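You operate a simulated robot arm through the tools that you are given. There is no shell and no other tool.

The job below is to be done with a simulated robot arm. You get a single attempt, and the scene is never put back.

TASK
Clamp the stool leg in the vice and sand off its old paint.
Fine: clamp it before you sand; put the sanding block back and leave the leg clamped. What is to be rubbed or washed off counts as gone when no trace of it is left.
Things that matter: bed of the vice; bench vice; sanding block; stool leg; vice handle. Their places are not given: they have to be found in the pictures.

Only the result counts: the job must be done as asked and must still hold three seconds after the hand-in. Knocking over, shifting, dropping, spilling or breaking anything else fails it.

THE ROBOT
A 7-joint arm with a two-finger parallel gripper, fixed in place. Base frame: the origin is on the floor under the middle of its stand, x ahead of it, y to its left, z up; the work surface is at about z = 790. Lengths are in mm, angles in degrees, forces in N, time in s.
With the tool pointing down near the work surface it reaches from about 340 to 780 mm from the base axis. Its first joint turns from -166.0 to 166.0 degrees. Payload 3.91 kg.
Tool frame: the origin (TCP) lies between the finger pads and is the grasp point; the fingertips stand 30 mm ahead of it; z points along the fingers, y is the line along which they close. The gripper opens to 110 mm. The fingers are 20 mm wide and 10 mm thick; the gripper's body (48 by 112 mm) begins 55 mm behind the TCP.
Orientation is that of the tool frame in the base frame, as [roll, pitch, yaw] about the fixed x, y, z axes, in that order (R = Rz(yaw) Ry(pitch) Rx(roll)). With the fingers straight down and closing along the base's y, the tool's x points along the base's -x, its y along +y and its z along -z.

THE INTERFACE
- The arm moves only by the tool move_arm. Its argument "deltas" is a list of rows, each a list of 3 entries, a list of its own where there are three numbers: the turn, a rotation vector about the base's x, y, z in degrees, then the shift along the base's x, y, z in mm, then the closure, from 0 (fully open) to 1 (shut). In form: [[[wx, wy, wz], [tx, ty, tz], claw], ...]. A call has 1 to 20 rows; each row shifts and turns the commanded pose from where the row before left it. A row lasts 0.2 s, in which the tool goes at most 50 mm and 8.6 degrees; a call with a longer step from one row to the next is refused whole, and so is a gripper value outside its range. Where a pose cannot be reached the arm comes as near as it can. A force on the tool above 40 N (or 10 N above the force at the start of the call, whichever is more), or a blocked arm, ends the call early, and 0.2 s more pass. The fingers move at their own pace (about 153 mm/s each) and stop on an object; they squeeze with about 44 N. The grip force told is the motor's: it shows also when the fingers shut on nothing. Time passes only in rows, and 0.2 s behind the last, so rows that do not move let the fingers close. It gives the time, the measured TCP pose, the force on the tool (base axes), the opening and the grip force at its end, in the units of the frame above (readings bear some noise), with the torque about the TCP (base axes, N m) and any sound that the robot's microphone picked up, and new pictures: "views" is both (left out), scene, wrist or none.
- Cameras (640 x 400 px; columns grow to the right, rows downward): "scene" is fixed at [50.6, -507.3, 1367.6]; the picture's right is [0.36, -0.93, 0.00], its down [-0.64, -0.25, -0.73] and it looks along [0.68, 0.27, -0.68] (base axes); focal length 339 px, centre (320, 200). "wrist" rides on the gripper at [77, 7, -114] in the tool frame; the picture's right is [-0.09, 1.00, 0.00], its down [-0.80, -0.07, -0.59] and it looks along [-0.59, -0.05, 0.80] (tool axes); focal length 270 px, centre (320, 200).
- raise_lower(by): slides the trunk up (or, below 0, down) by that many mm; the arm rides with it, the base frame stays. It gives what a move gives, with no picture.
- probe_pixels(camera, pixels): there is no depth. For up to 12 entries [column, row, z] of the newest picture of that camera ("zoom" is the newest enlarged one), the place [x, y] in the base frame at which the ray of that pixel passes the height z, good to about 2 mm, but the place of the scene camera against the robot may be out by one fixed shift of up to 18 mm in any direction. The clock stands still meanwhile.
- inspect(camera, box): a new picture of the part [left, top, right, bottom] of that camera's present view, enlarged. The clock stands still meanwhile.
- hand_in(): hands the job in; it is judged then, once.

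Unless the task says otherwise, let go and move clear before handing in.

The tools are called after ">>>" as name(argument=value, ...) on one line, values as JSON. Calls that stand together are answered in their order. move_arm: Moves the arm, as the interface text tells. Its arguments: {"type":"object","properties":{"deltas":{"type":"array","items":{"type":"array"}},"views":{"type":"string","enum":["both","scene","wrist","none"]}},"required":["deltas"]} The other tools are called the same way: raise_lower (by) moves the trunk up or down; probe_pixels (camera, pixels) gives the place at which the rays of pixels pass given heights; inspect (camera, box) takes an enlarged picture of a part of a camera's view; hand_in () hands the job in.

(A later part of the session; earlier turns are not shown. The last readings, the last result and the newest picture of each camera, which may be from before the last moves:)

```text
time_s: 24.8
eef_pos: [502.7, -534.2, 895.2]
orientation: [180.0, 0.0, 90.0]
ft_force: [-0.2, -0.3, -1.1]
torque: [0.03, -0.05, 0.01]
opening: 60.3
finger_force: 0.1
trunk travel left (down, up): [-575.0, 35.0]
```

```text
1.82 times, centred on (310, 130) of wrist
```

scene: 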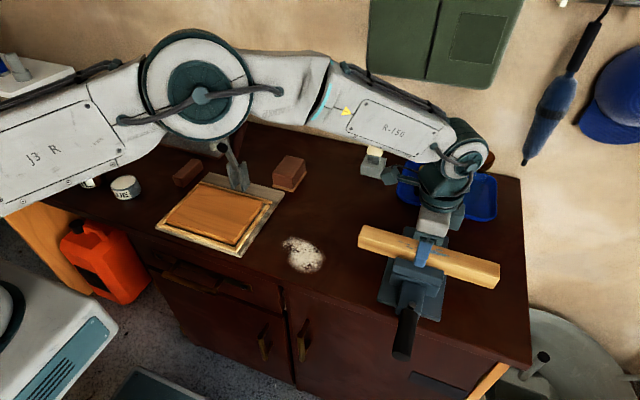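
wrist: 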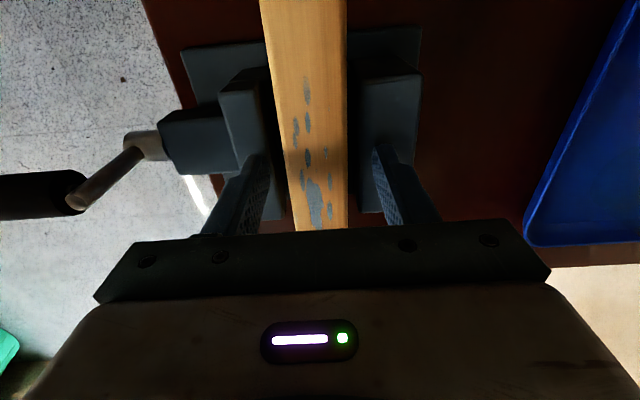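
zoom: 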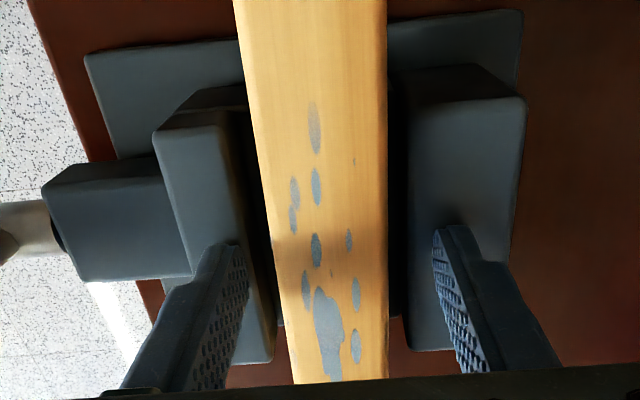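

The leg dropped flat onto the bed and lies square between the jaws, paint up. Now I'll raise the hand and turn it back to yaw 180. Then I'll bring it above the crank grip at about (310, −535).

>>> move_arm(deltas=[[[0, 0, 0], [0, 0, 20], 0.45], [[0, 0, 0], [0, 0, 40], 0.45], [[0, 0, 0], [0, 0, 45], 0.45], [[0, 0, 8.2], [-16, 0, 0], 0.45], [[0, 0, 8.2], [-18, 0, 0], 0.45], [[0, 0, 8.2], [-18, 0, 0], 0.45], [[0, 0, 8.2], [-18, 0, 0], 0.45], [[0, 0, 8.2], [-18, 0, 0], 0.45], [[0, 0, 8.2], [-18, 0, 0], 0.45], [[0, 0, 8.2], [-18, 0, 0], 0.45], [[0, 0, 8.2], [-18, 0, 0], 0.45], [[0, 0, 8.2], [-18, 0, 0], 0.45], [[0, 0, 8.2], [-18, 0, 0], 0.45], [[0, 0, 8.0], [-15, 0, 0], 0.45], [[0, 0, 0], [0, 0, 0], 0.45]], views="both")

>>> inspect(camera="wrist", box=[200, 0, 440, 240])

```text
time_s: 28.0
eef_pos: [308.3, -534.5, 1000.0]
orientation: [179.9, 0.1, -179.9]
ft_force: [-0.4, -0.4, 0.4]
torque: [0.01, -0.02, 0.0]
opening: 60.3
finger_force: 0.0
trunk travel left (down, up): [-575.0, 35.0]
```

scene: 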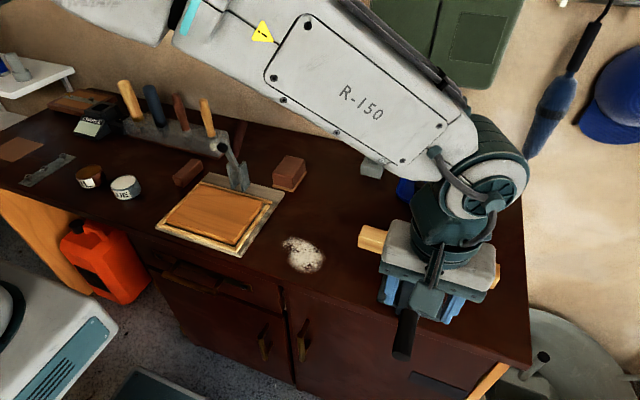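
wrist: 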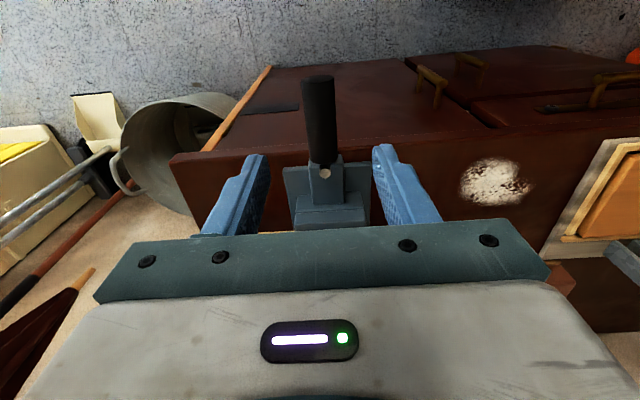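

```text
1.67 times, centred on (320, 120) of wrist
```

zoom: 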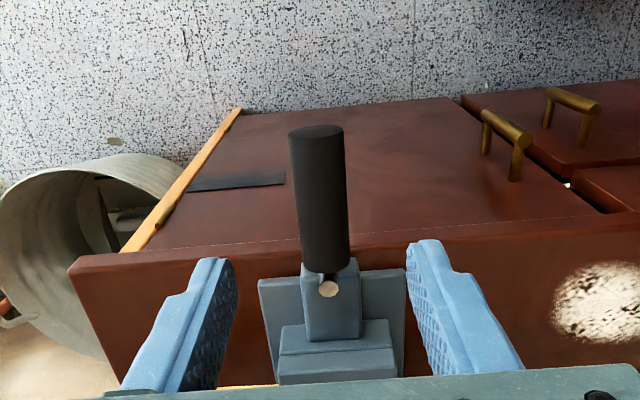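

The black grip is centred between the fingers (zoom cols 290–350). I'll lower onto it to TCP z about 870 and close.

>>> move_arm(deltas=[[[0, 0, 0], [1, -0.5, -30], 0.45], [[0, 0, 0], [0, 0, -35], 0.45], [[0, 0, 0], [0, 0, -30], 0.45], [[0, 0, 0], [0, 0, -20], 0.45], [[0, 0, 0], [0, 0, -14], 0.45], [[0, 0, 0], [0, 0, 0], 0.45]], views="both")

>>> inspect(camera="wrist", box=[200, 0, 440, 240])

>>> inspect(camera="scene", box=[340, 240, 500, 380])

```text
time_s: 29.4
eef_pos: [311.3, -534.4, 870.1]
orientation: [179.9, 0.0, 180.0]
ft_force: [0.1, -0.3, -0.2]
torque: [0.02, 0.01, -0.01]
opening: 60.3
finger_force: 0.1
trunk travel left (down, up): [-575.0, 35.0]
```

scene: 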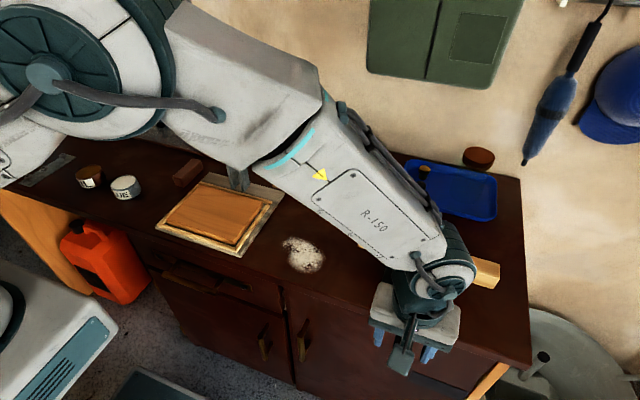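
wrist: 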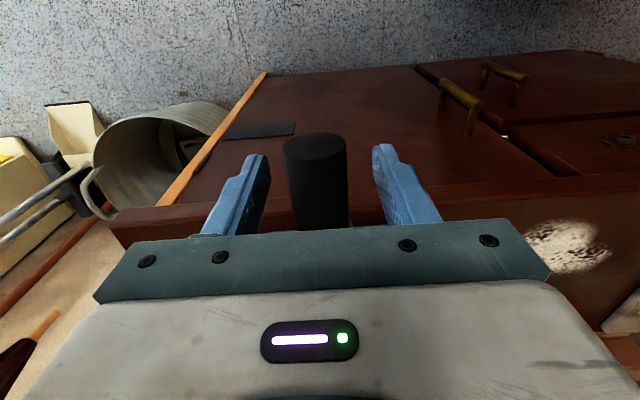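

```text
1.67 times, centred on (320, 120) of wrist
```

zoom: 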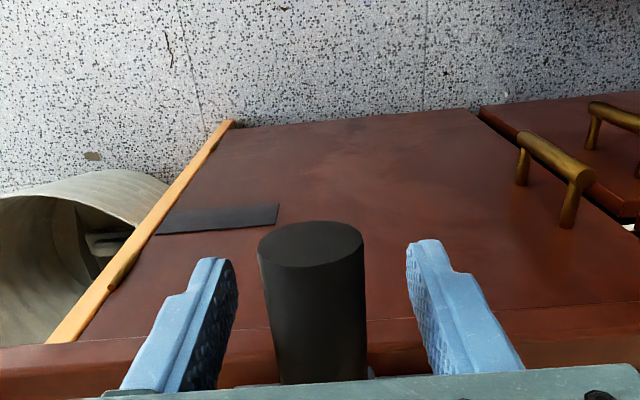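

```text
2.86 times, centred on (420, 310) of scene
```

zoom: 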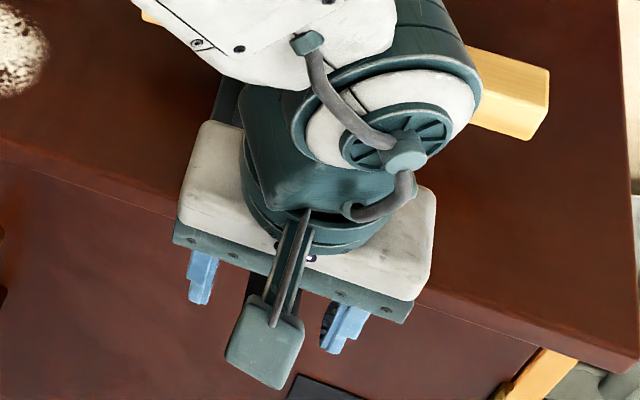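

Triangulating over several views puts the grip's centre at z about 882, higher than I thought. I'll raise to 880 and close on it.

>>> move_arm(deltas=[[[0, 0, 0], [2, 0, 10], 0.45], [[0, 0, 0], [0, 0, 0], 0.6], [[0, 0, 0], [0, 0, 0], 0.8], [[0, 0, 0], [0, 0, 0], 1], [[0, 0, 0], [0, 0, 0], 1]], views="wrist")

```text
time_s: 30.6
eef_pos: [313.6, -536.0, 880.3]
orientation: [-180.0, 0.0, 180.0]
ft_force: [0.0, 0.5, -2.0]
torque: [-0.03, -0.02, 0.18]
opening: 26.6
finger_force: 44.8
trunk travel left (down, up): [-575.0, 35.0]
```

wrist: 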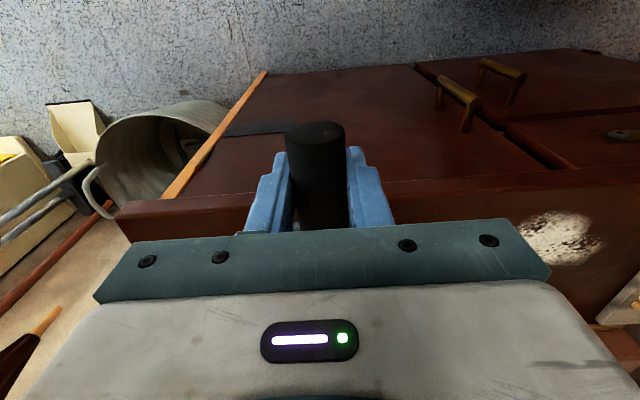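

The grip is held (26.6 mm, 44.8 N). I'll test the crank with a small arc clockwise as seen from the front, toward −y, watching the forces.

>>> move_arm(deltas=[[[0, 0, 0], [0, -4, -0.2], 1], [[0, 0, 0], [0, -4, -0.4], 1], [[0, 0, 0], [0, -4, -0.7], 1], [[0, 0, 0], [0, -4, -0.9], 1], [[0, 0, 0], [0, 0, 0], 1]], views="both")

```text
time_s: 31.8
eef_pos: [311.7, -551.4, 879.4]
orientation: [-180.0, 0.0, 180.0]
ft_force: [-1.0, 0.8, -1.3]
torque: [-0.01, -0.04, 0.38]
opening: 26.9
finger_force: 44.6
trunk travel left (down, up): [-575.0, 35.0]
```

scene: 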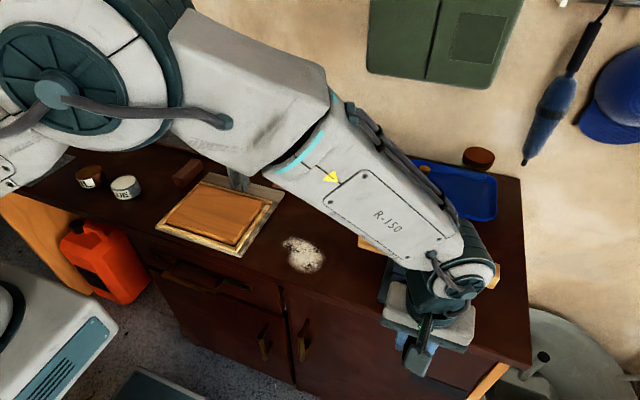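
wrist: 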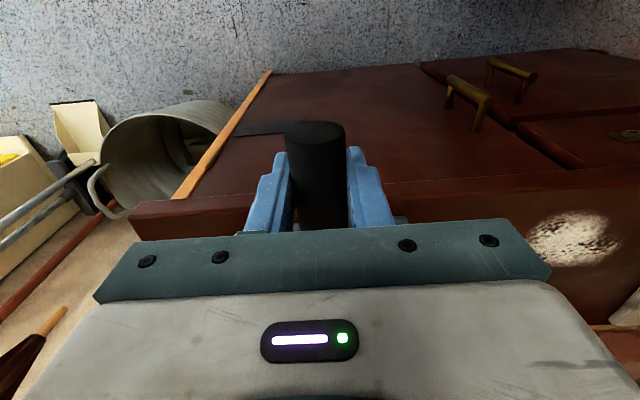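

The crank followed easily with under 2 N. I'll continue the clockwise arc in small steps up to about 54° and look at the jaw.

>>> move_arm(deltas=[[[0, 0, 0], [0, -8.6, -2.8], 1], [[0, 0, 0], [0, -8.2, -4.0], 1], [[0, 0, 0], [0, -7.5, -5.1], 1], [[0, 0, 0], [0, -6.8, -6.0], 1], [[0, 0, 0], [0, -5.8, -7.0], 1], [[0, 0, 0], [0, 0, 0], 1]], views="both")

```text
time_s: 33.2
eef_pos: [313.2, -586.0, 853.5]
orientation: [179.8, -0.1, 180.0]
ft_force: [-5.8, 12.3, -8.5]
torque: [0.02, 0.08, 0.41]
opening: 26.8
finger_force: 44.9
trunk travel left (down, up): [-575.0, 35.0]
```

scene: 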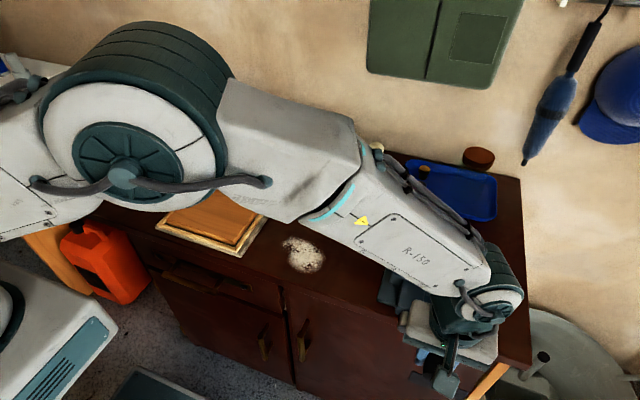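
wrist: 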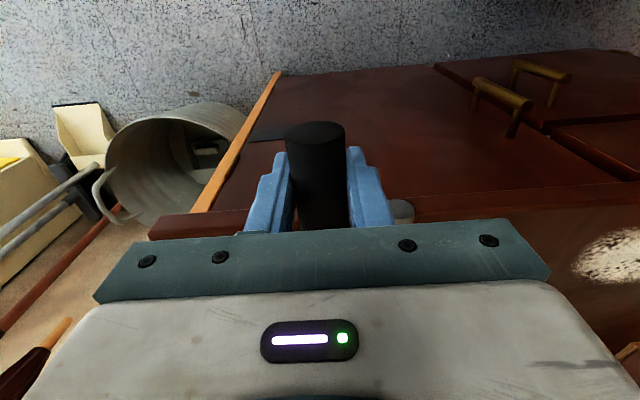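

The 15 N pull toward the axis shows my radius is slightly too large; the measured points fit R about 61 around z 819. I'll zoom in to see whether the jaw has moved.

>>> inspect(camera="scene", box=[360, 230, 520, 390])

>>> inspect(camera="wrist", box=[220, 90, 440, 240])

```text
2.50 times, centred on (440, 310) of scene
```

zoom: 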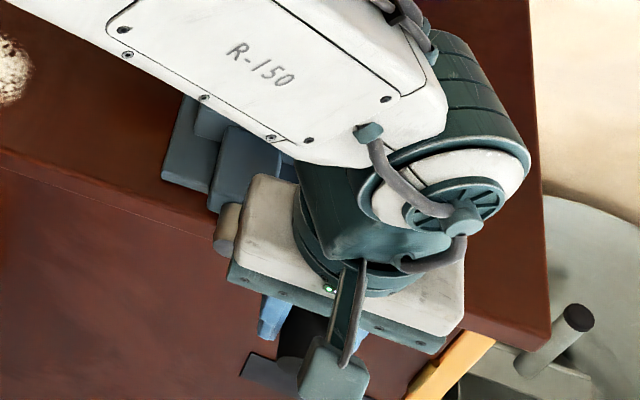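

```text
2.67 times, centred on (330, 165) of wrist
```

zoom: 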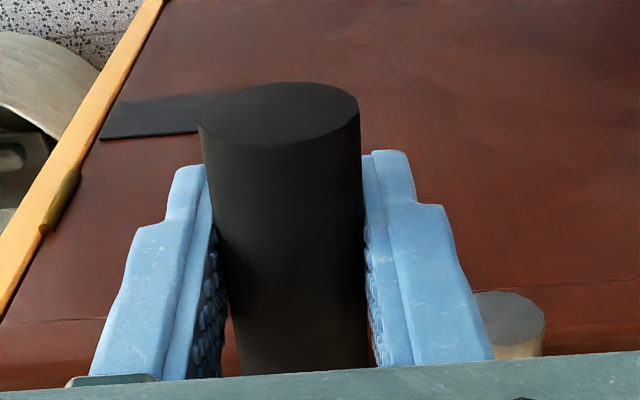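

The jaw is hidden behind the arm in this view. I'll carry on with the corrected radius of 61 mm to about 94°.

>>> move_arm(deltas=[[[0, 0, 0], [0, -1.6, -5.3], 1], [[0, 0, 0], [0, -3.4, -7.7], 1], [[0, 0, 0], [0, -2.4, -8.2], 1], [[0, 0, 0], [0, -1.2, -8.4], 1], [[0, 0, 0], [0, 0, -8.6], 1], [[0, 0, 0], [0, 0, 0], 1]], views="both")

```text
time_s: 34.6
eef_pos: [313.1, -594.6, 817.4]
orientation: [-179.9, 0.1, 180.0]
ft_force: [-3.1, 22.5, 0.9]
torque: [0.06, -0.13, -0.77]
opening: 26.6
finger_force: 45.0
trunk travel left (down, up): [-575.0, 35.0]
```

scene: 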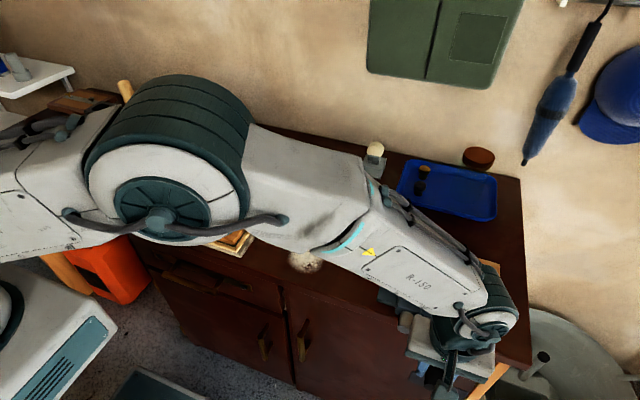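
wrist: 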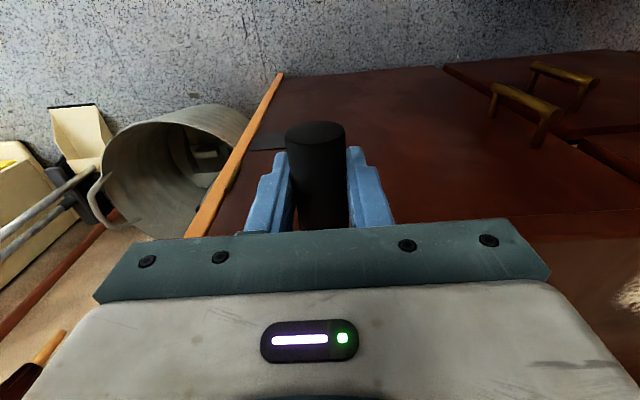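

The inward pull of 22 N means the true radius is about 59 mm; the crank itself turns freely. At roughly 95° now, I'll release, rise and back off to see whether the jaw has moved.

>>> move_arm(deltas=[[[0, 0, 0], [0, 1.8, 0], 1], [[0, 0, 0], [0, 0, 0], 0.6], [[0, 0, 0], [0, 0, 0], 0.5], [[0, 0, 0], [0, 0, 20], 0.5], [[0, 0, 0], [0, 0, 40], 0.5], [[0, 0, 0], [-10, 10, 45], 0.5], [[0, 0, 0], [-10, 10, 45], 0.5], [[0, 0, 0], [0, 10, 45], 0.5], [[0, 0, 0], [0, 30, 10], 0.5], [[0, 0, 0], [0, 40, 0], 0.5], [[0, 0, 0], [0, 45, 0], 0.5], [[0, 0, 0], [0, 45, 0], 0.5], [[0, 0, 0], [0, 45, 0], 0.5], [[0, 0, 0], [0, 0, 0], 0.5]], views="both")

>>> inspect(camera="scene", box=[350, 210, 520, 370])

```text
time_s: 37.6
eef_pos: [290.0, -360.4, 1020.9]
orientation: [180.0, 0.0, -180.0]
ft_force: [-0.9, -0.2, 0.1]
torque: [-0.02, 0.0, 0.03]
opening: 54.7
finger_force: 0.0
trunk travel left (down, up): [-575.0, 35.0]
```

scene: 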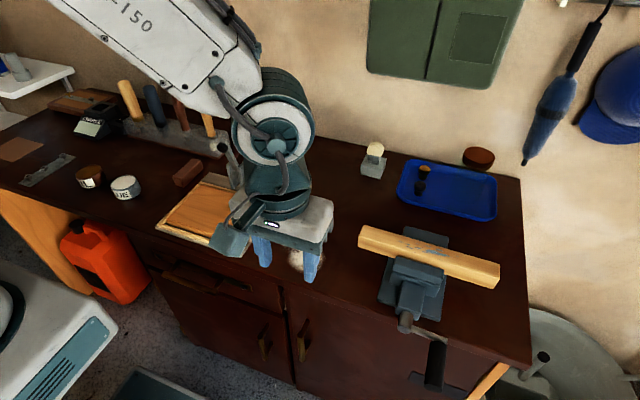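
wrist: 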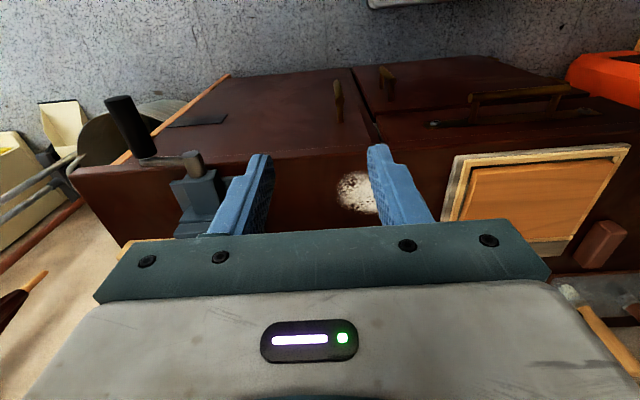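

```text
2.50 times, centred on (435, 290) of scene
```

zoom: 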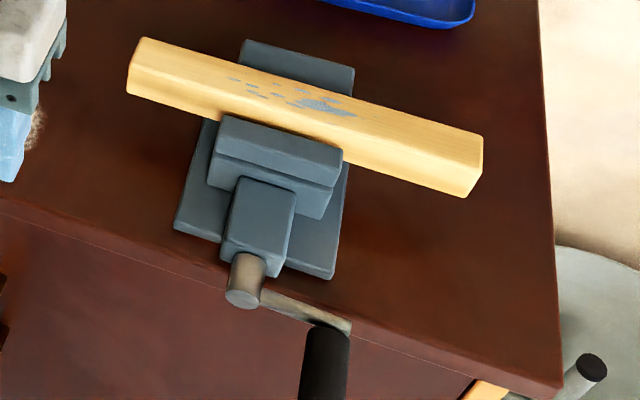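

The crank is now at about 90° on the −y side. I'll compare the jaw position with the same tight zoom boxes as before.

>>> inspect(camera="scene", box=[370, 270, 466, 330])

>>> inspect(camera="scene", box=[380, 220, 460, 270])

```text
6.67 times, centred on (418, 300) of scene
```

zoom: 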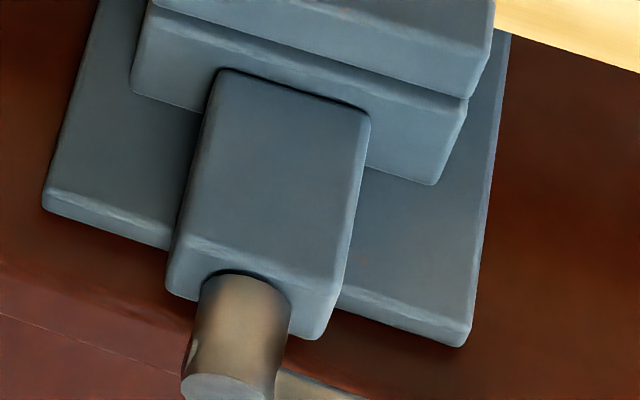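

```text
8.00 times, centred on (420, 245) of scene
```

zoom: 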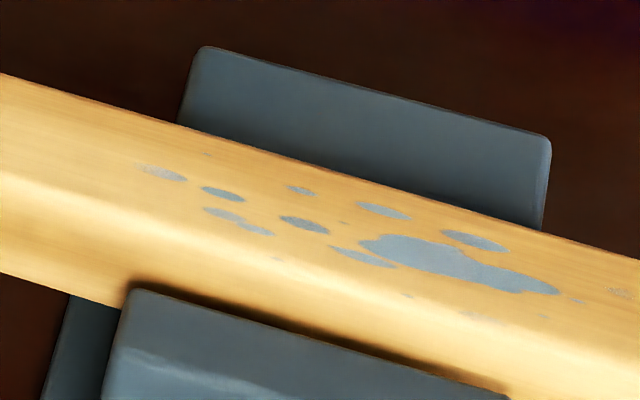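

Comparing with the earlier zooms, the upper jaw plate has moved about 1.2 px (some 3–4 mm) toward the leg. So clockwise is the closing direction, and roughly 1¼ more turns are needed. I'll grip the crank again at its new place near (303, −594.5, 816).

>>> move_arm(deltas=[[[0, 0, 0], [2.6, -46.8, 0], 0.5], [[0, 0, 0], [2.6, -46.8, 0], 0.5], [[0, 0, 0], [2.6, -46.8, 0], 0.5], [[0, 0, 0], [2.6, -46.8, 0], 0.5], [[0, 0, 0], [2.6, -46.8, 0], 0.5], [[0, 0, 0], [0, 0, -40], 0.5], [[0, 0, 0], [0, 0, -40], 0.5], [[0, 0, 0], [0, 0, -40], 0.5], [[0, 0, 0], [0, 0, -20], 0.5], [[0, 0, 0], [0, 0, 0], 0.5]], views="wrist")

```text
time_s: 39.8
eef_pos: [304.2, -594.6, 882.6]
orientation: [-180.0, 0.1, -180.0]
ft_force: [0.4, -0.2, 0.1]
torque: [0.01, 0.0, 0.01]
opening: 55.2
finger_force: 0.0
trunk travel left (down, up): [-575.0, 35.0]
```

wrist: 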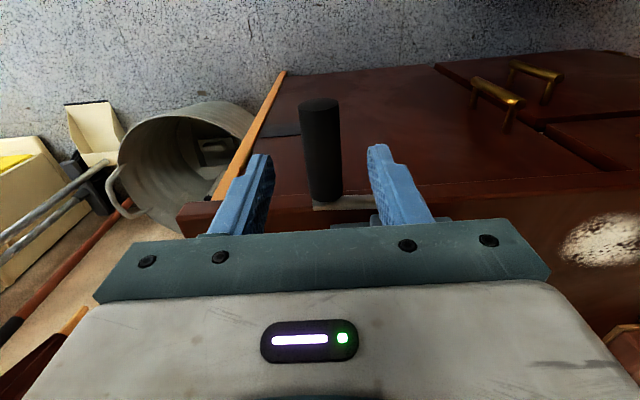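

The grip (cols 300–342) is again between the fingers. I'll lower to z about 818 and close.

>>> move_arm(deltas=[[[0, 0, 0], [0, 0, -30], 0.5], [[0, 0, 0], [0, 0, -25], 0.5], [[0, 0, 0], [0, 0, -9], 0.5], [[0, 0, 0], [0, 0, 0], 0.6], [[0, 0, 0], [0, 0, 0], 0.8], [[0, 0, 0], [0, 0, 0], 1], [[0, 0, 0], [0, 0, 0], 1]], views="wrist")

```text
time_s: 41.4
eef_pos: [305.5, -595.4, 817.4]
orientation: [-179.9, 0.0, -180.0]
ft_force: [3.4, -13.8, -0.8]
torque: [-0.1, -0.17, 0.55]
opening: 27.2
finger_force: 44.7
trunk travel left (down, up): [-575.0, 35.0]
```

wrist: 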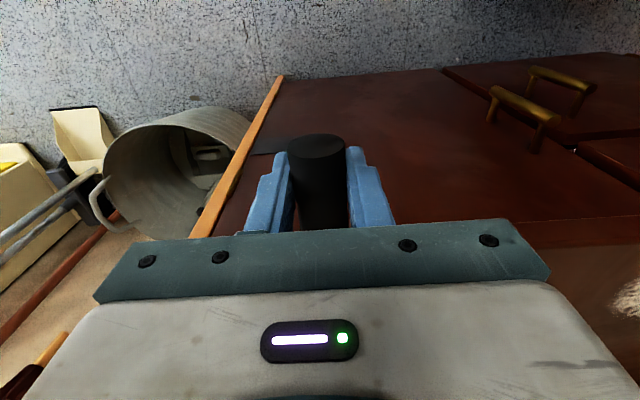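

The grip is held again; the force balance gives a crank radius close to 60 mm. I'll continue clockwise from 96° to 144°, watching the forces.

>>> move_arm(deltas=[[[0, 0, 0], [0, 0.3, -8.0], 1], [[0, 0, 0], [0, 2.6, -7.9], 1], [[0, 0, 0], [0, 3.6, -7.5], 1], [[0, 0, 0], [0, 4.7, -6.9], 1], [[0, 0, 0], [0, 5.6, -6.2], 1], [[0, 0, 0], [0, 6.3, -5.4], 1], [[0, 0, 0], [0, 0, 0], 1]], views="both")

```text
time_s: 43.0
eef_pos: [306.2, -571.1, 772.9]
orientation: [179.7, 0.0, -180.0]
ft_force: [0.8, -6.8, -11.0]
torque: [-0.05, -0.08, 0.35]
opening: 26.8
finger_force: 44.9
trunk travel left (down, up): [-575.0, 35.0]
```

scene: 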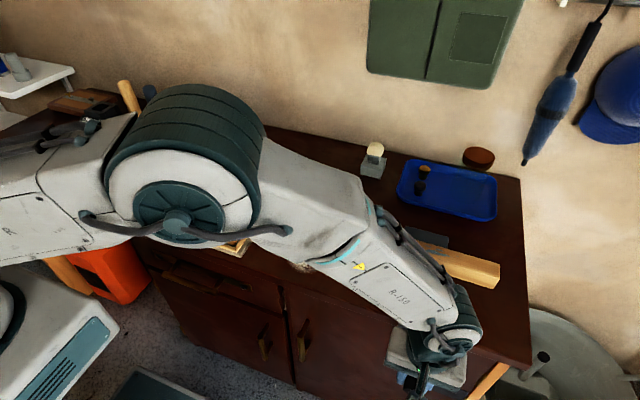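
wrist: 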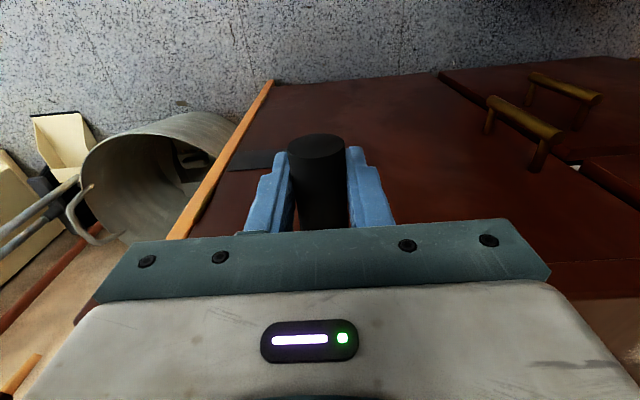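

The forces are small, with a slight outward pull. I'll lower the arc centre 1.5 mm and go on through the bottom to 200°.

>>> move_arm(deltas=[[[0, 0, 0], [0, 7.0, -6.1], 1], [[0, 0, 0], [0, 7.7, -3.4], 1], [[0, 0, 0], [0, 8.0, -2.3], 1], [[0, 0, 0], [0, 8.3, -1.2], 1], [[0, 0, 0], [0, 8.4, 0], 1], [[0, 0, 0], [0, 8.3, 1.2], 1], [[0, 0, 0], [0, 8.0, 2.3], 1], [[0, 0, 0], [0, 0, 0], 1]], views="both")

```text
time_s: 44.8
eef_pos: [306.2, -513.8, 765.8]
orientation: [-180.0, 0.0, 180.0]
ft_force: [-0.8, -2.4, 6.6]
torque: [0.0, -0.08, 0.36]
opening: 27.2
finger_force: 45.1
trunk travel left (down, up): [-575.0, 35.0]
```

scene: 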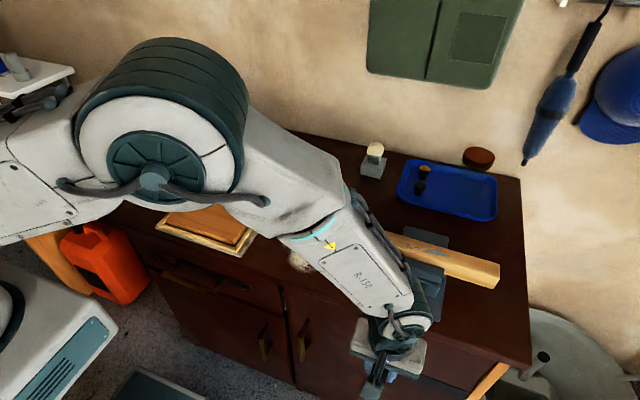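
wrist: 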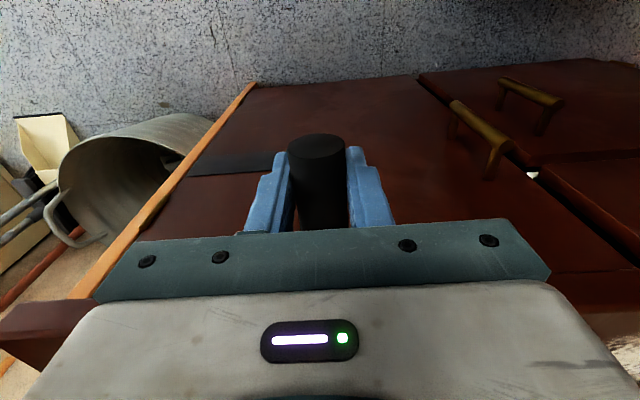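

The motion is smooth through the bottom. I'll continue up the +y side to 272°.

>>> move_arm(deltas=[[[0, 0, 0], [0, 7.7, 3.4], 1], [[0, 0, 0], [0, 7.1, 4.5], 1], [[0, 0, 0], [0, 6.4, 5.3], 1], [[0, 0, 0], [0, 5.6, 6.3], 1], [[0, 0, 0], [0, 4.7, 6.9], 1], [[0, 0, 0], [0, 3.6, 7.5], 1], [[0, 0, 0], [0, 2.6, 8.0], 1], [[0, 0, 0], [0, 1.5, 8.2], 1], [[0, 0, 0], [0, 0.3, 8.4], 1], [[0, 0, 0], [0, 0, 0], 1]], views="both")

```text
time_s: 47.0
eef_pos: [306.4, -475.1, 822.8]
orientation: [-180.0, 0.0, 179.9]
ft_force: [3.8, -4.0, -1.5]
torque: [-0.01, 0.08, -0.11]
opening: 26.8
finger_force: 45.1
trunk travel left (down, up): [-575.0, 35.0]
```

scene: 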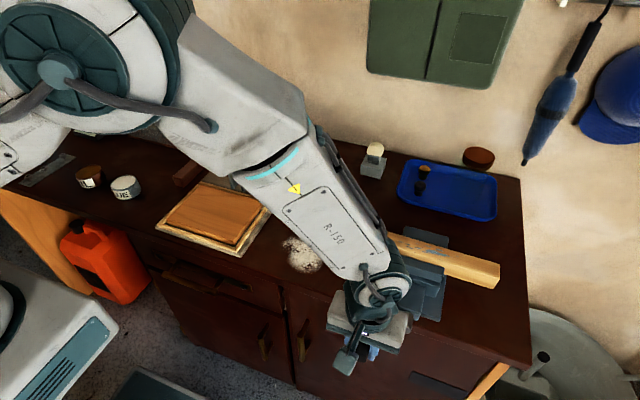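
wrist: 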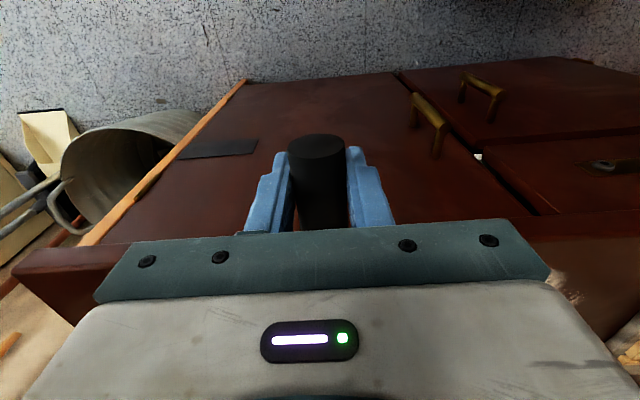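

Smooth again. I'll check the jaw in the scene picture before going on.

>>> inspect(camera="scene", box=[370, 220, 466, 280])

>>> move_arm(deltas=[[[0, 0, 0], [0, -0.9, 8.3], 1], [[0, 0, 0], [0, -2.0, 8.1], 1], [[0, 0, 0], [0, -3.2, 7.8], 1], [[0, 0, 0], [0, -4.2, 7.3], 1], [[0, 0, 0], [0, -5.1, 6.5], 1], [[0, 0, 0], [0, -6.0, 5.9], 1], [[0, 0, 0], [0, -6.8, 4.9], 1], [[0, 0, 0], [0, -7.4, 3.9], 1], [[0, 0, 0], [0, 0, 0], 1]], views="both")

>>> inspect(camera="scene", box=[370, 220, 466, 280])

```text
6.67 times, centred on (418, 250) of scene
```

zoom: 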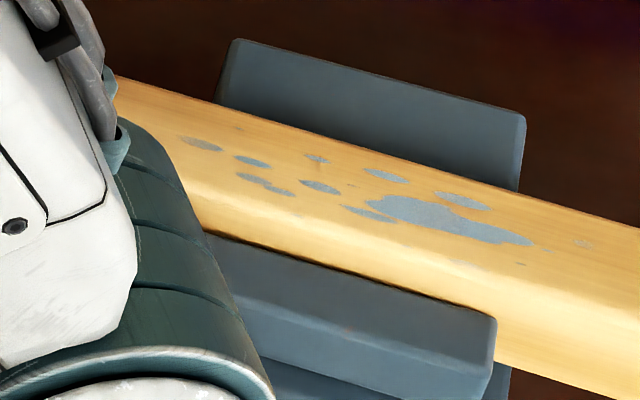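

```text
time_s: 49.0
eef_pos: [305.2, -509.9, 876.2]
orientation: [-179.9, 0.0, -179.9]
ft_force: [-3.6, 1.1, 2.5]
torque: [0.0, 0.25, 0.63]
opening: 27.2
finger_force: 45.0
trunk travel left (down, up): [-575.0, 35.0]
```

scene: 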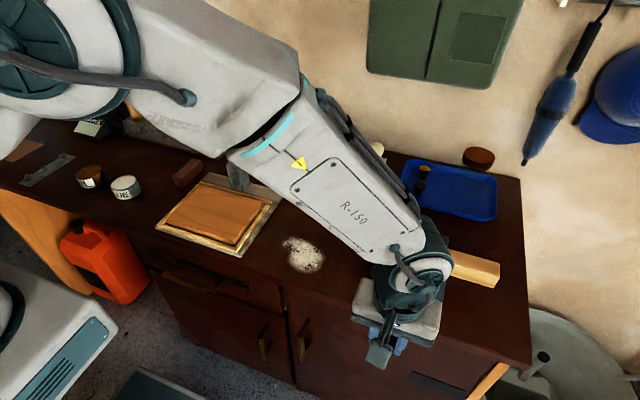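
wrist: 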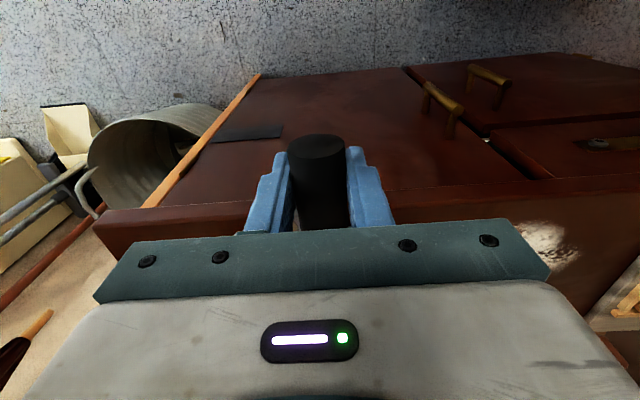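

```text
6.67 times, centred on (418, 250) of scene
```

zoom: 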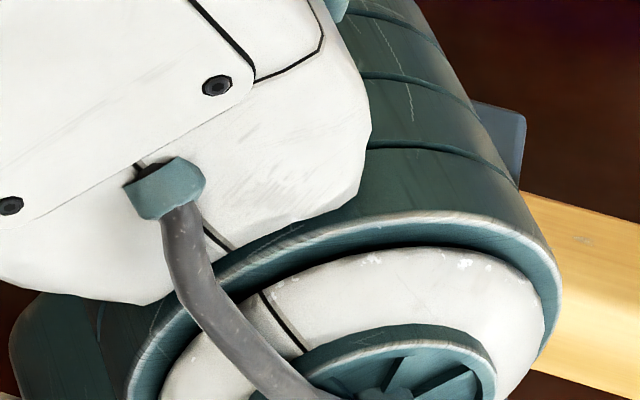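

At 272° the jaw had moved about 3 px (roughly 9–10 mm) and was just reaching the leg, so about 12 mm per turn. I'll continue over the top to 400°, watching for rising force.

>>> move_arm(deltas=[[[0, 0, 0], [0, -7.9, 2.9], 1], [[0, 0, 0], [0, -8.1, 1.7], 1], [[0, 0, 0], [0, -8.4, 0.6], 1], [[0, 0, 0], [0, -8.4, -0.6], 1], [[0, 0, 0], [0, -8.1, -1.7], 1], [[0, 0, 0], [0, -7.9, -2.9], 1], [[0, 0, 0], [0, -7.4, -3.9], 1], [[0, 0, 0], [0, -6.8, -4.9], 1], [[0, 0, 0], [0, 0, 0], 1]], views="scene")

```text
time_s: 51.0
eef_pos: [305.8, -574.3, 867.4]
orientation: [-180.0, 0.1, -179.9]
ft_force: [-0.2, -0.6, 1.3]
torque: [-0.04, 0.04, 0.15]
opening: 27.1
finger_force: 45.5
trunk travel left (down, up): [-575.0, 35.0]
```

scene: 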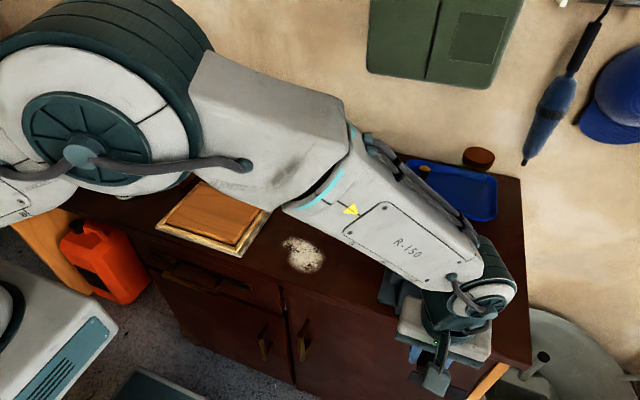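

Forces remain near zero. I'll continue down the −y side to 480°.

>>> move_arm(deltas=[[[0, 0, 0], [0, -6.0, -5.9], 1], [[0, 0, 0], [0, -5.1, -6.5], 1], [[0, 0, 0], [0, -4.2, -7.3], 1], [[0, 0, 0], [0, -3.2, -7.8], 1], [[0, 0, 0], [0, -2.0, -8.1], 1], [[0, 0, 0], [0, -0.9, -8.3], 1], [[0, 0, 0], [0, 0.3, -8.4], 1], [[0, 0, 0], [0, 1.5, -8.2], 1], [[0, 0, 0], [0, 2.6, -8.0], 1], [[0, 0, 0], [0, 3.6, -7.5], 1], [[0, 0, 0], [0, 0, 0], 1]], views="scene")

```text
time_s: 53.4
eef_pos: [306.4, -587.6, 792.3]
orientation: [180.0, 0.0, 180.0]
ft_force: [-2.1, -1.2, -0.4]
torque: [-0.02, -0.04, 0.56]
opening: 27.2
finger_force: 44.7
trunk travel left (down, up): [-575.0, 35.0]
```

scene: 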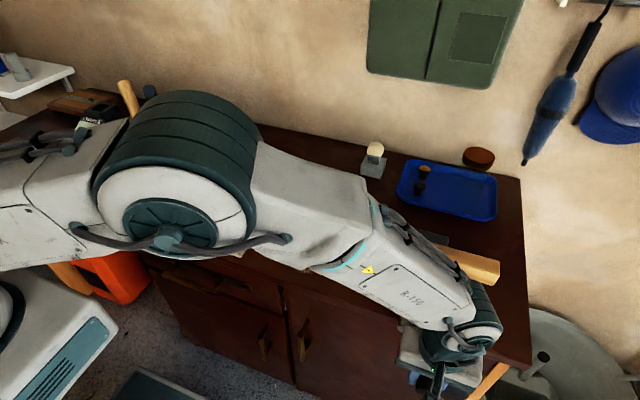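

Still free. I'll continue through the bottom to 520° and then 560°, watching for the point where the leg meets the back jaw.

>>> move_arm(deltas=[[[0, 0, 0], [0, 4.7, -6.9], 1], [[0, 0, 0], [0, 5.6, -6.3], 1], [[0, 0, 0], [0, 6.4, -5.3], 1], [[0, 0, 0], [0, 7.1, -4.5], 1], [[0, 0, 0], [0, 7.7, -3.4], 1], [[0, 0, 0], [0, 8.0, -2.3], 1], [[0, 0, 0], [0, 8.3, -1.2], 1], [[0, 0, 0], [0, 0, 0], 1]], views="scene")

>>> inspect(camera="scene", box=[370, 220, 530, 320])

```text
time_s: 55.2
eef_pos: [306.0, -539.4, 761.5]
orientation: [179.9, 0.0, 179.9]
ft_force: [-2.0, -0.1, -3.0]
torque: [0.05, 0.06, 0.14]
opening: 26.8
finger_force: 45.0
trunk travel left (down, up): [-575.0, 35.0]
```

scene: 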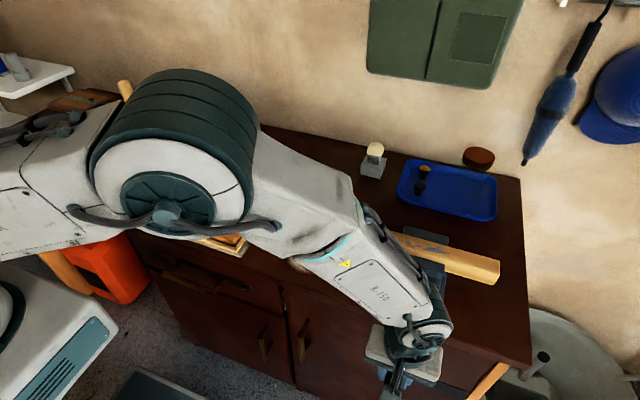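

```text
4.00 times, centred on (450, 270) of scene
```

zoom: 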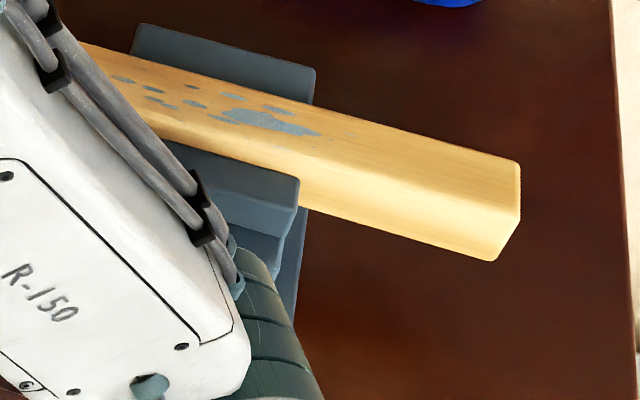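

The jaw has now moved about 5.8 px (some 17.5 mm) and carries the leg toward the back jaw, with about 3 mm left. I'll turn on in short pieces.

>>> move_arm(deltas=[[[0, 0, 0], [0, 8.4, 0], 1], [[0, 0, 0], [0, 8.3, 1.2], 1], [[0, 0, 0], [0, 8.0, 2.3], 1], [[0, 0, 0], [0, 7.7, 3.4], 1], [[0, 0, 0], [0, 7.1, 4.5], 1], [[0, 0, 0], [0, 0, 0], 1]], views="scene")

```text
time_s: 56.6
eef_pos: [305.4, -500.1, 774.4]
orientation: [179.9, 0.0, 180.0]
ft_force: [0.6, 3.0, -4.9]
torque: [-0.03, 0.0, 0.15]
opening: 27.1
finger_force: 44.4
trunk travel left (down, up): [-575.0, 35.0]
```

scene: 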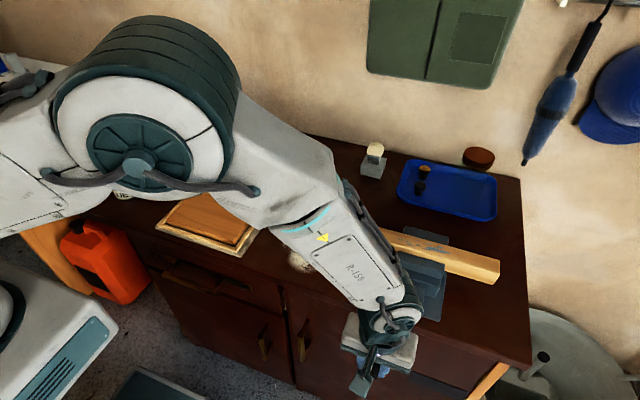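

>>> inspect(camera="scene", box=[370, 220, 530, 320])

>>> move_arm(deltas=[[[0, 0, 0], [0, 6.4, 5.3], 1], [[0, 0, 0], [0, 5.6, 6.3], 1], [[0, 0, 0], [0, 4.7, 6.9], 1], [[0, 0, 0], [0, 0, 0], 1]], views="scene")

>>> inspect(camera="scene", box=[370, 220, 530, 320])

```text
4.00 times, centred on (450, 270) of scene
```

zoom: 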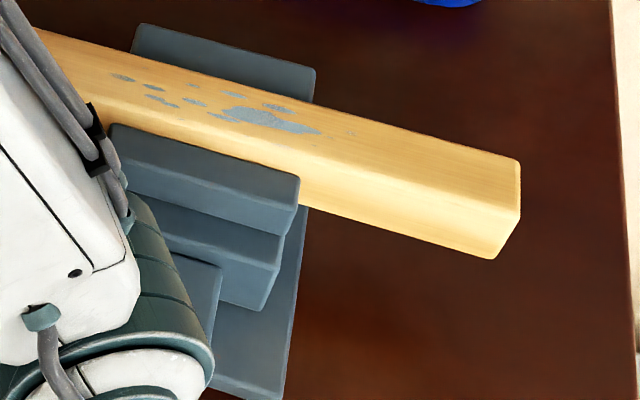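

```text
time_s: 57.6
eef_pos: [304.8, -481.3, 791.9]
orientation: [179.9, 0.0, -180.0]
ft_force: [-0.4, 2.8, -3.2]
torque: [0.02, 0.19, -0.04]
opening: 27.2
finger_force: 44.8
trunk travel left (down, up): [-575.0, 35.0]
```

scene: 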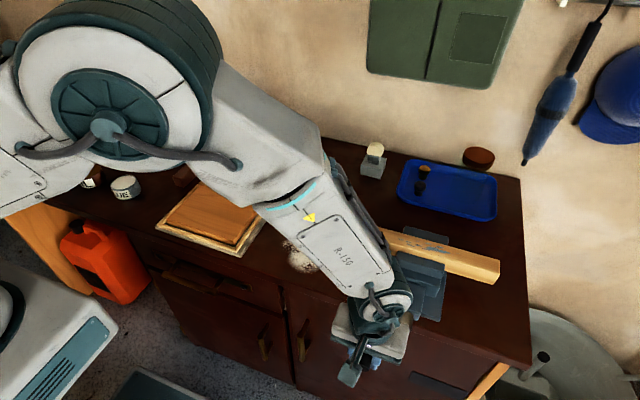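

```text
4.00 times, centred on (450, 270) of scene
```

zoom: 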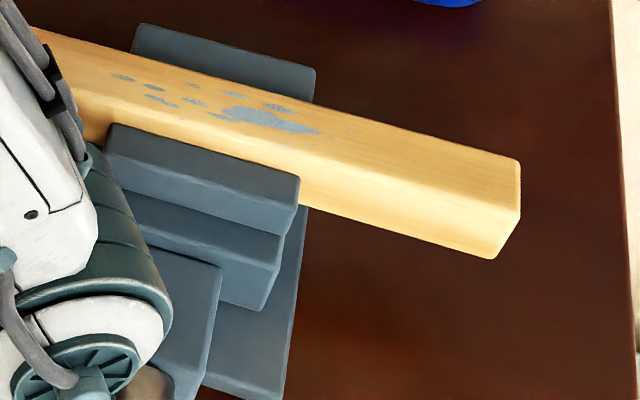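

The jaw corner stays at zoom (299,180) between 536° and 600°, so the jaw has come to rest with the leg pressed against the back jaw. I'll turn roughly 50° more to make the clamp firm and see if anything moves.

>>> move_arm(deltas=[[[0, 0, 0], [0, 3.6, 7.5], 1], [[0, 0, 0], [0, 2.6, 8.0], 1], [[0, 0, 0], [0, 1.5, 8.2], 1], [[0, 0, 0], [0, 0.3, 8.4], 1], [[0, 0, 0], [0, -0.9, 8.3], 1], [[0, 0, 0], [0, -2.0, 8.1], 1], [[0, 0, 0], [0, 0, 0], 1]], views="scene")

>>> inspect(camera="scene", box=[370, 220, 530, 320])

```text
time_s: 59.2
eef_pos: [304.8, -479.0, 840.6]
orientation: [180.0, 0.0, -180.0]
ft_force: [-2.3, 6.9, -4.8]
torque: [0.04, 0.17, 0.05]
opening: 27.0
finger_force: 45.3
trunk travel left (down, up): [-575.0, 35.0]
```

scene: 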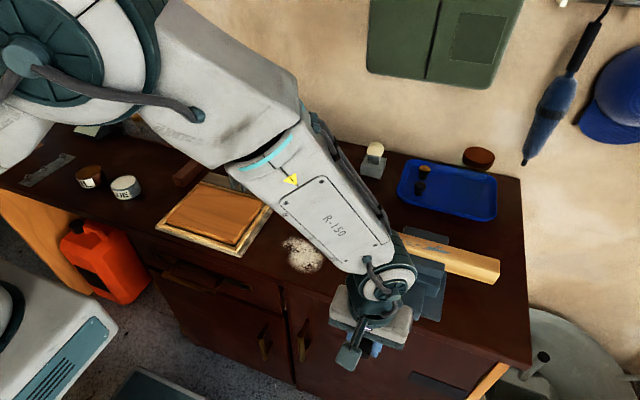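

```text
4.00 times, centred on (450, 270) of scene
```

zoom: 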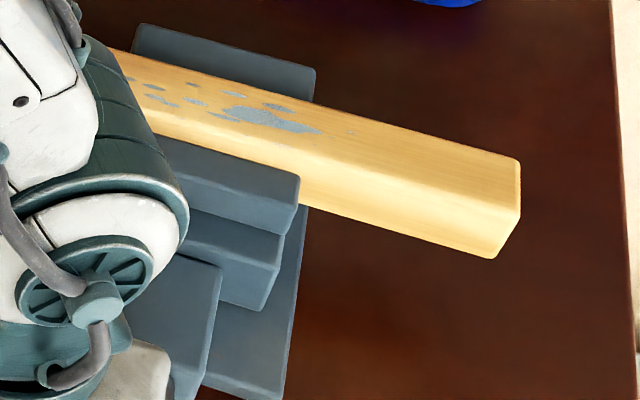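

Nothing moves any more, so the clamp looks seated. I'll release the crank, rise, and look straight down on the jaws with the wrist camera.

>>> move_arm(deltas=[[[0, 0, 0], [0, 0, 0], 0.7], [[0, 0, 0], [0, 0, 0], 0.5], [[0, 0, 0], [0, 0, 0], 0.5], [[0, 0, 0], [0, 0, 25], 0.5], [[0, 0, 0], [0, 0, 40], 0.5], [[0, 0, 0], [0, -10, 45], 0.5], [[0, 0, 0], [20, -20, 35], 0.5], [[0, 0, 0], [40, -20, 0], 0.5], [[0, 0, 0], [45, -6, 0], 0.5], [[0, 0, 0], [40, 0, 0], 0.5], [[0, 0, 0], [0, 0, 0], 0.5]], views="both")

>>> inspect(camera="wrist", box=[230, 60, 410, 235])

```text
time_s: 61.6
eef_pos: [448.3, -535.6, 984.3]
orientation: [-180.0, 0.0, 179.9]
ft_force: [0.5, 0.5, -0.7]
torque: [-0.02, 0.05, -0.01]
opening: 54.9
finger_force: 0.1
trunk travel left (down, up): [-575.0, 35.0]
```

scene: 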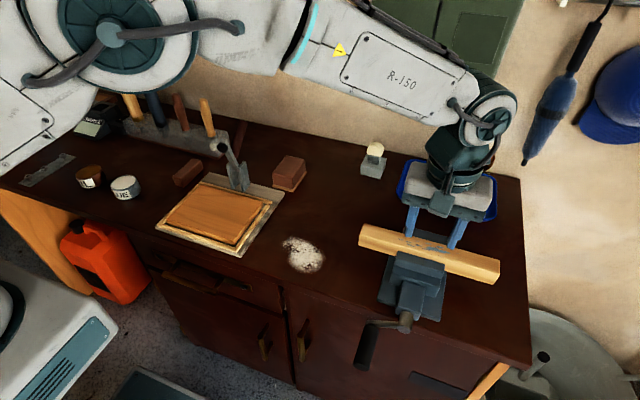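
wrist: 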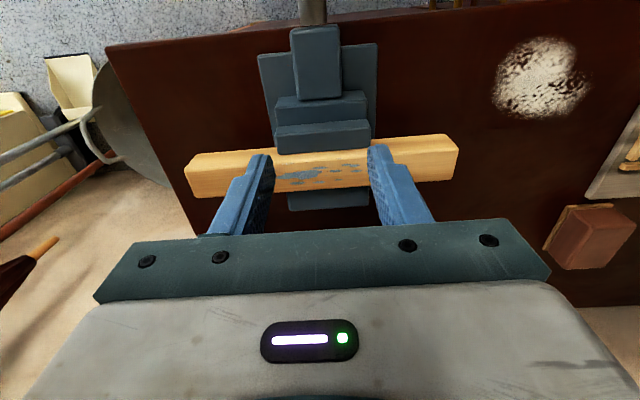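

```text
2.29 times, centred on (320, 148) of wrist
```

zoom: 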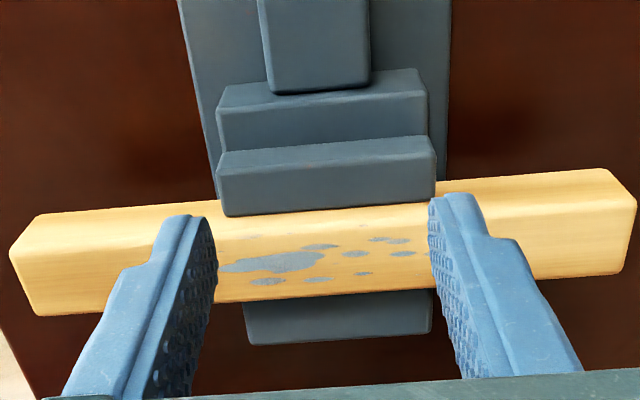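

The leg is pinched between the front jaw (zoom 228–435, row 215) and the back jaw, paint up. I'll probe the leg's edges and the paint extent to plan the sanding.

>>> probe_pixels(camera="wrist", pixels=[[184.6, 172, 868], [457.6, 152.4, 868], [195.6, 198.2, 868], [451, 180.7, 868], [279.8, 154.6, 862], [370.2, 144.5, 862], [276.3, 176.4, 868], [361.5, 171.1, 868], [289.4, 164.2, 868], [296, 184.2, 868], [339.7, 158.9, 868], [325, 192, 868]])

>>> inspect(camera="wrist", box=[260, 135, 390, 215])

>>> inspect(camera="scene", box=[380, 225, 470, 281])

```text
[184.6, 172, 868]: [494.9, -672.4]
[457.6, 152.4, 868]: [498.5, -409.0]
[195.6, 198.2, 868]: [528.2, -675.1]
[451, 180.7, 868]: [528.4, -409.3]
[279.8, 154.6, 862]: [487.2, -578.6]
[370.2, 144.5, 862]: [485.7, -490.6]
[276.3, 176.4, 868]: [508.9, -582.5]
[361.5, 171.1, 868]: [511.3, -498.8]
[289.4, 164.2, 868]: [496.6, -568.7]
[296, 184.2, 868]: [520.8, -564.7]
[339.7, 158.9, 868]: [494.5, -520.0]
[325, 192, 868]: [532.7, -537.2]
```

```text
4.92 times, centred on (325, 175) of wrist
```

zoom: 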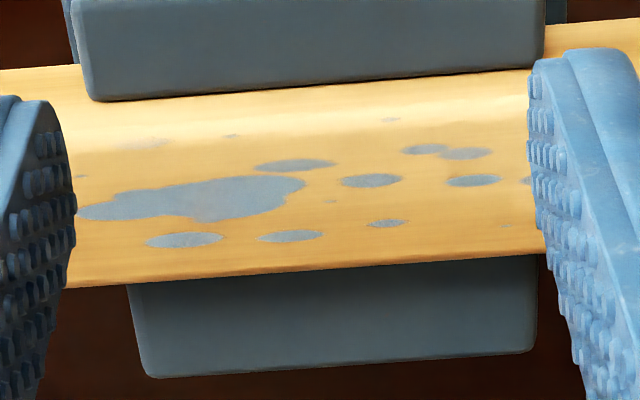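

```text
7.11 times, centred on (425, 253) of scene
```

zoom: 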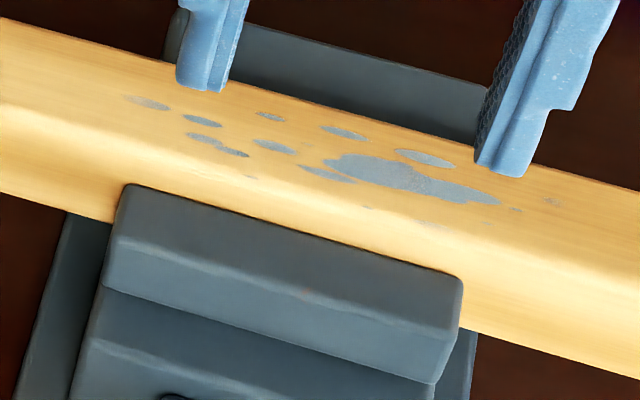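

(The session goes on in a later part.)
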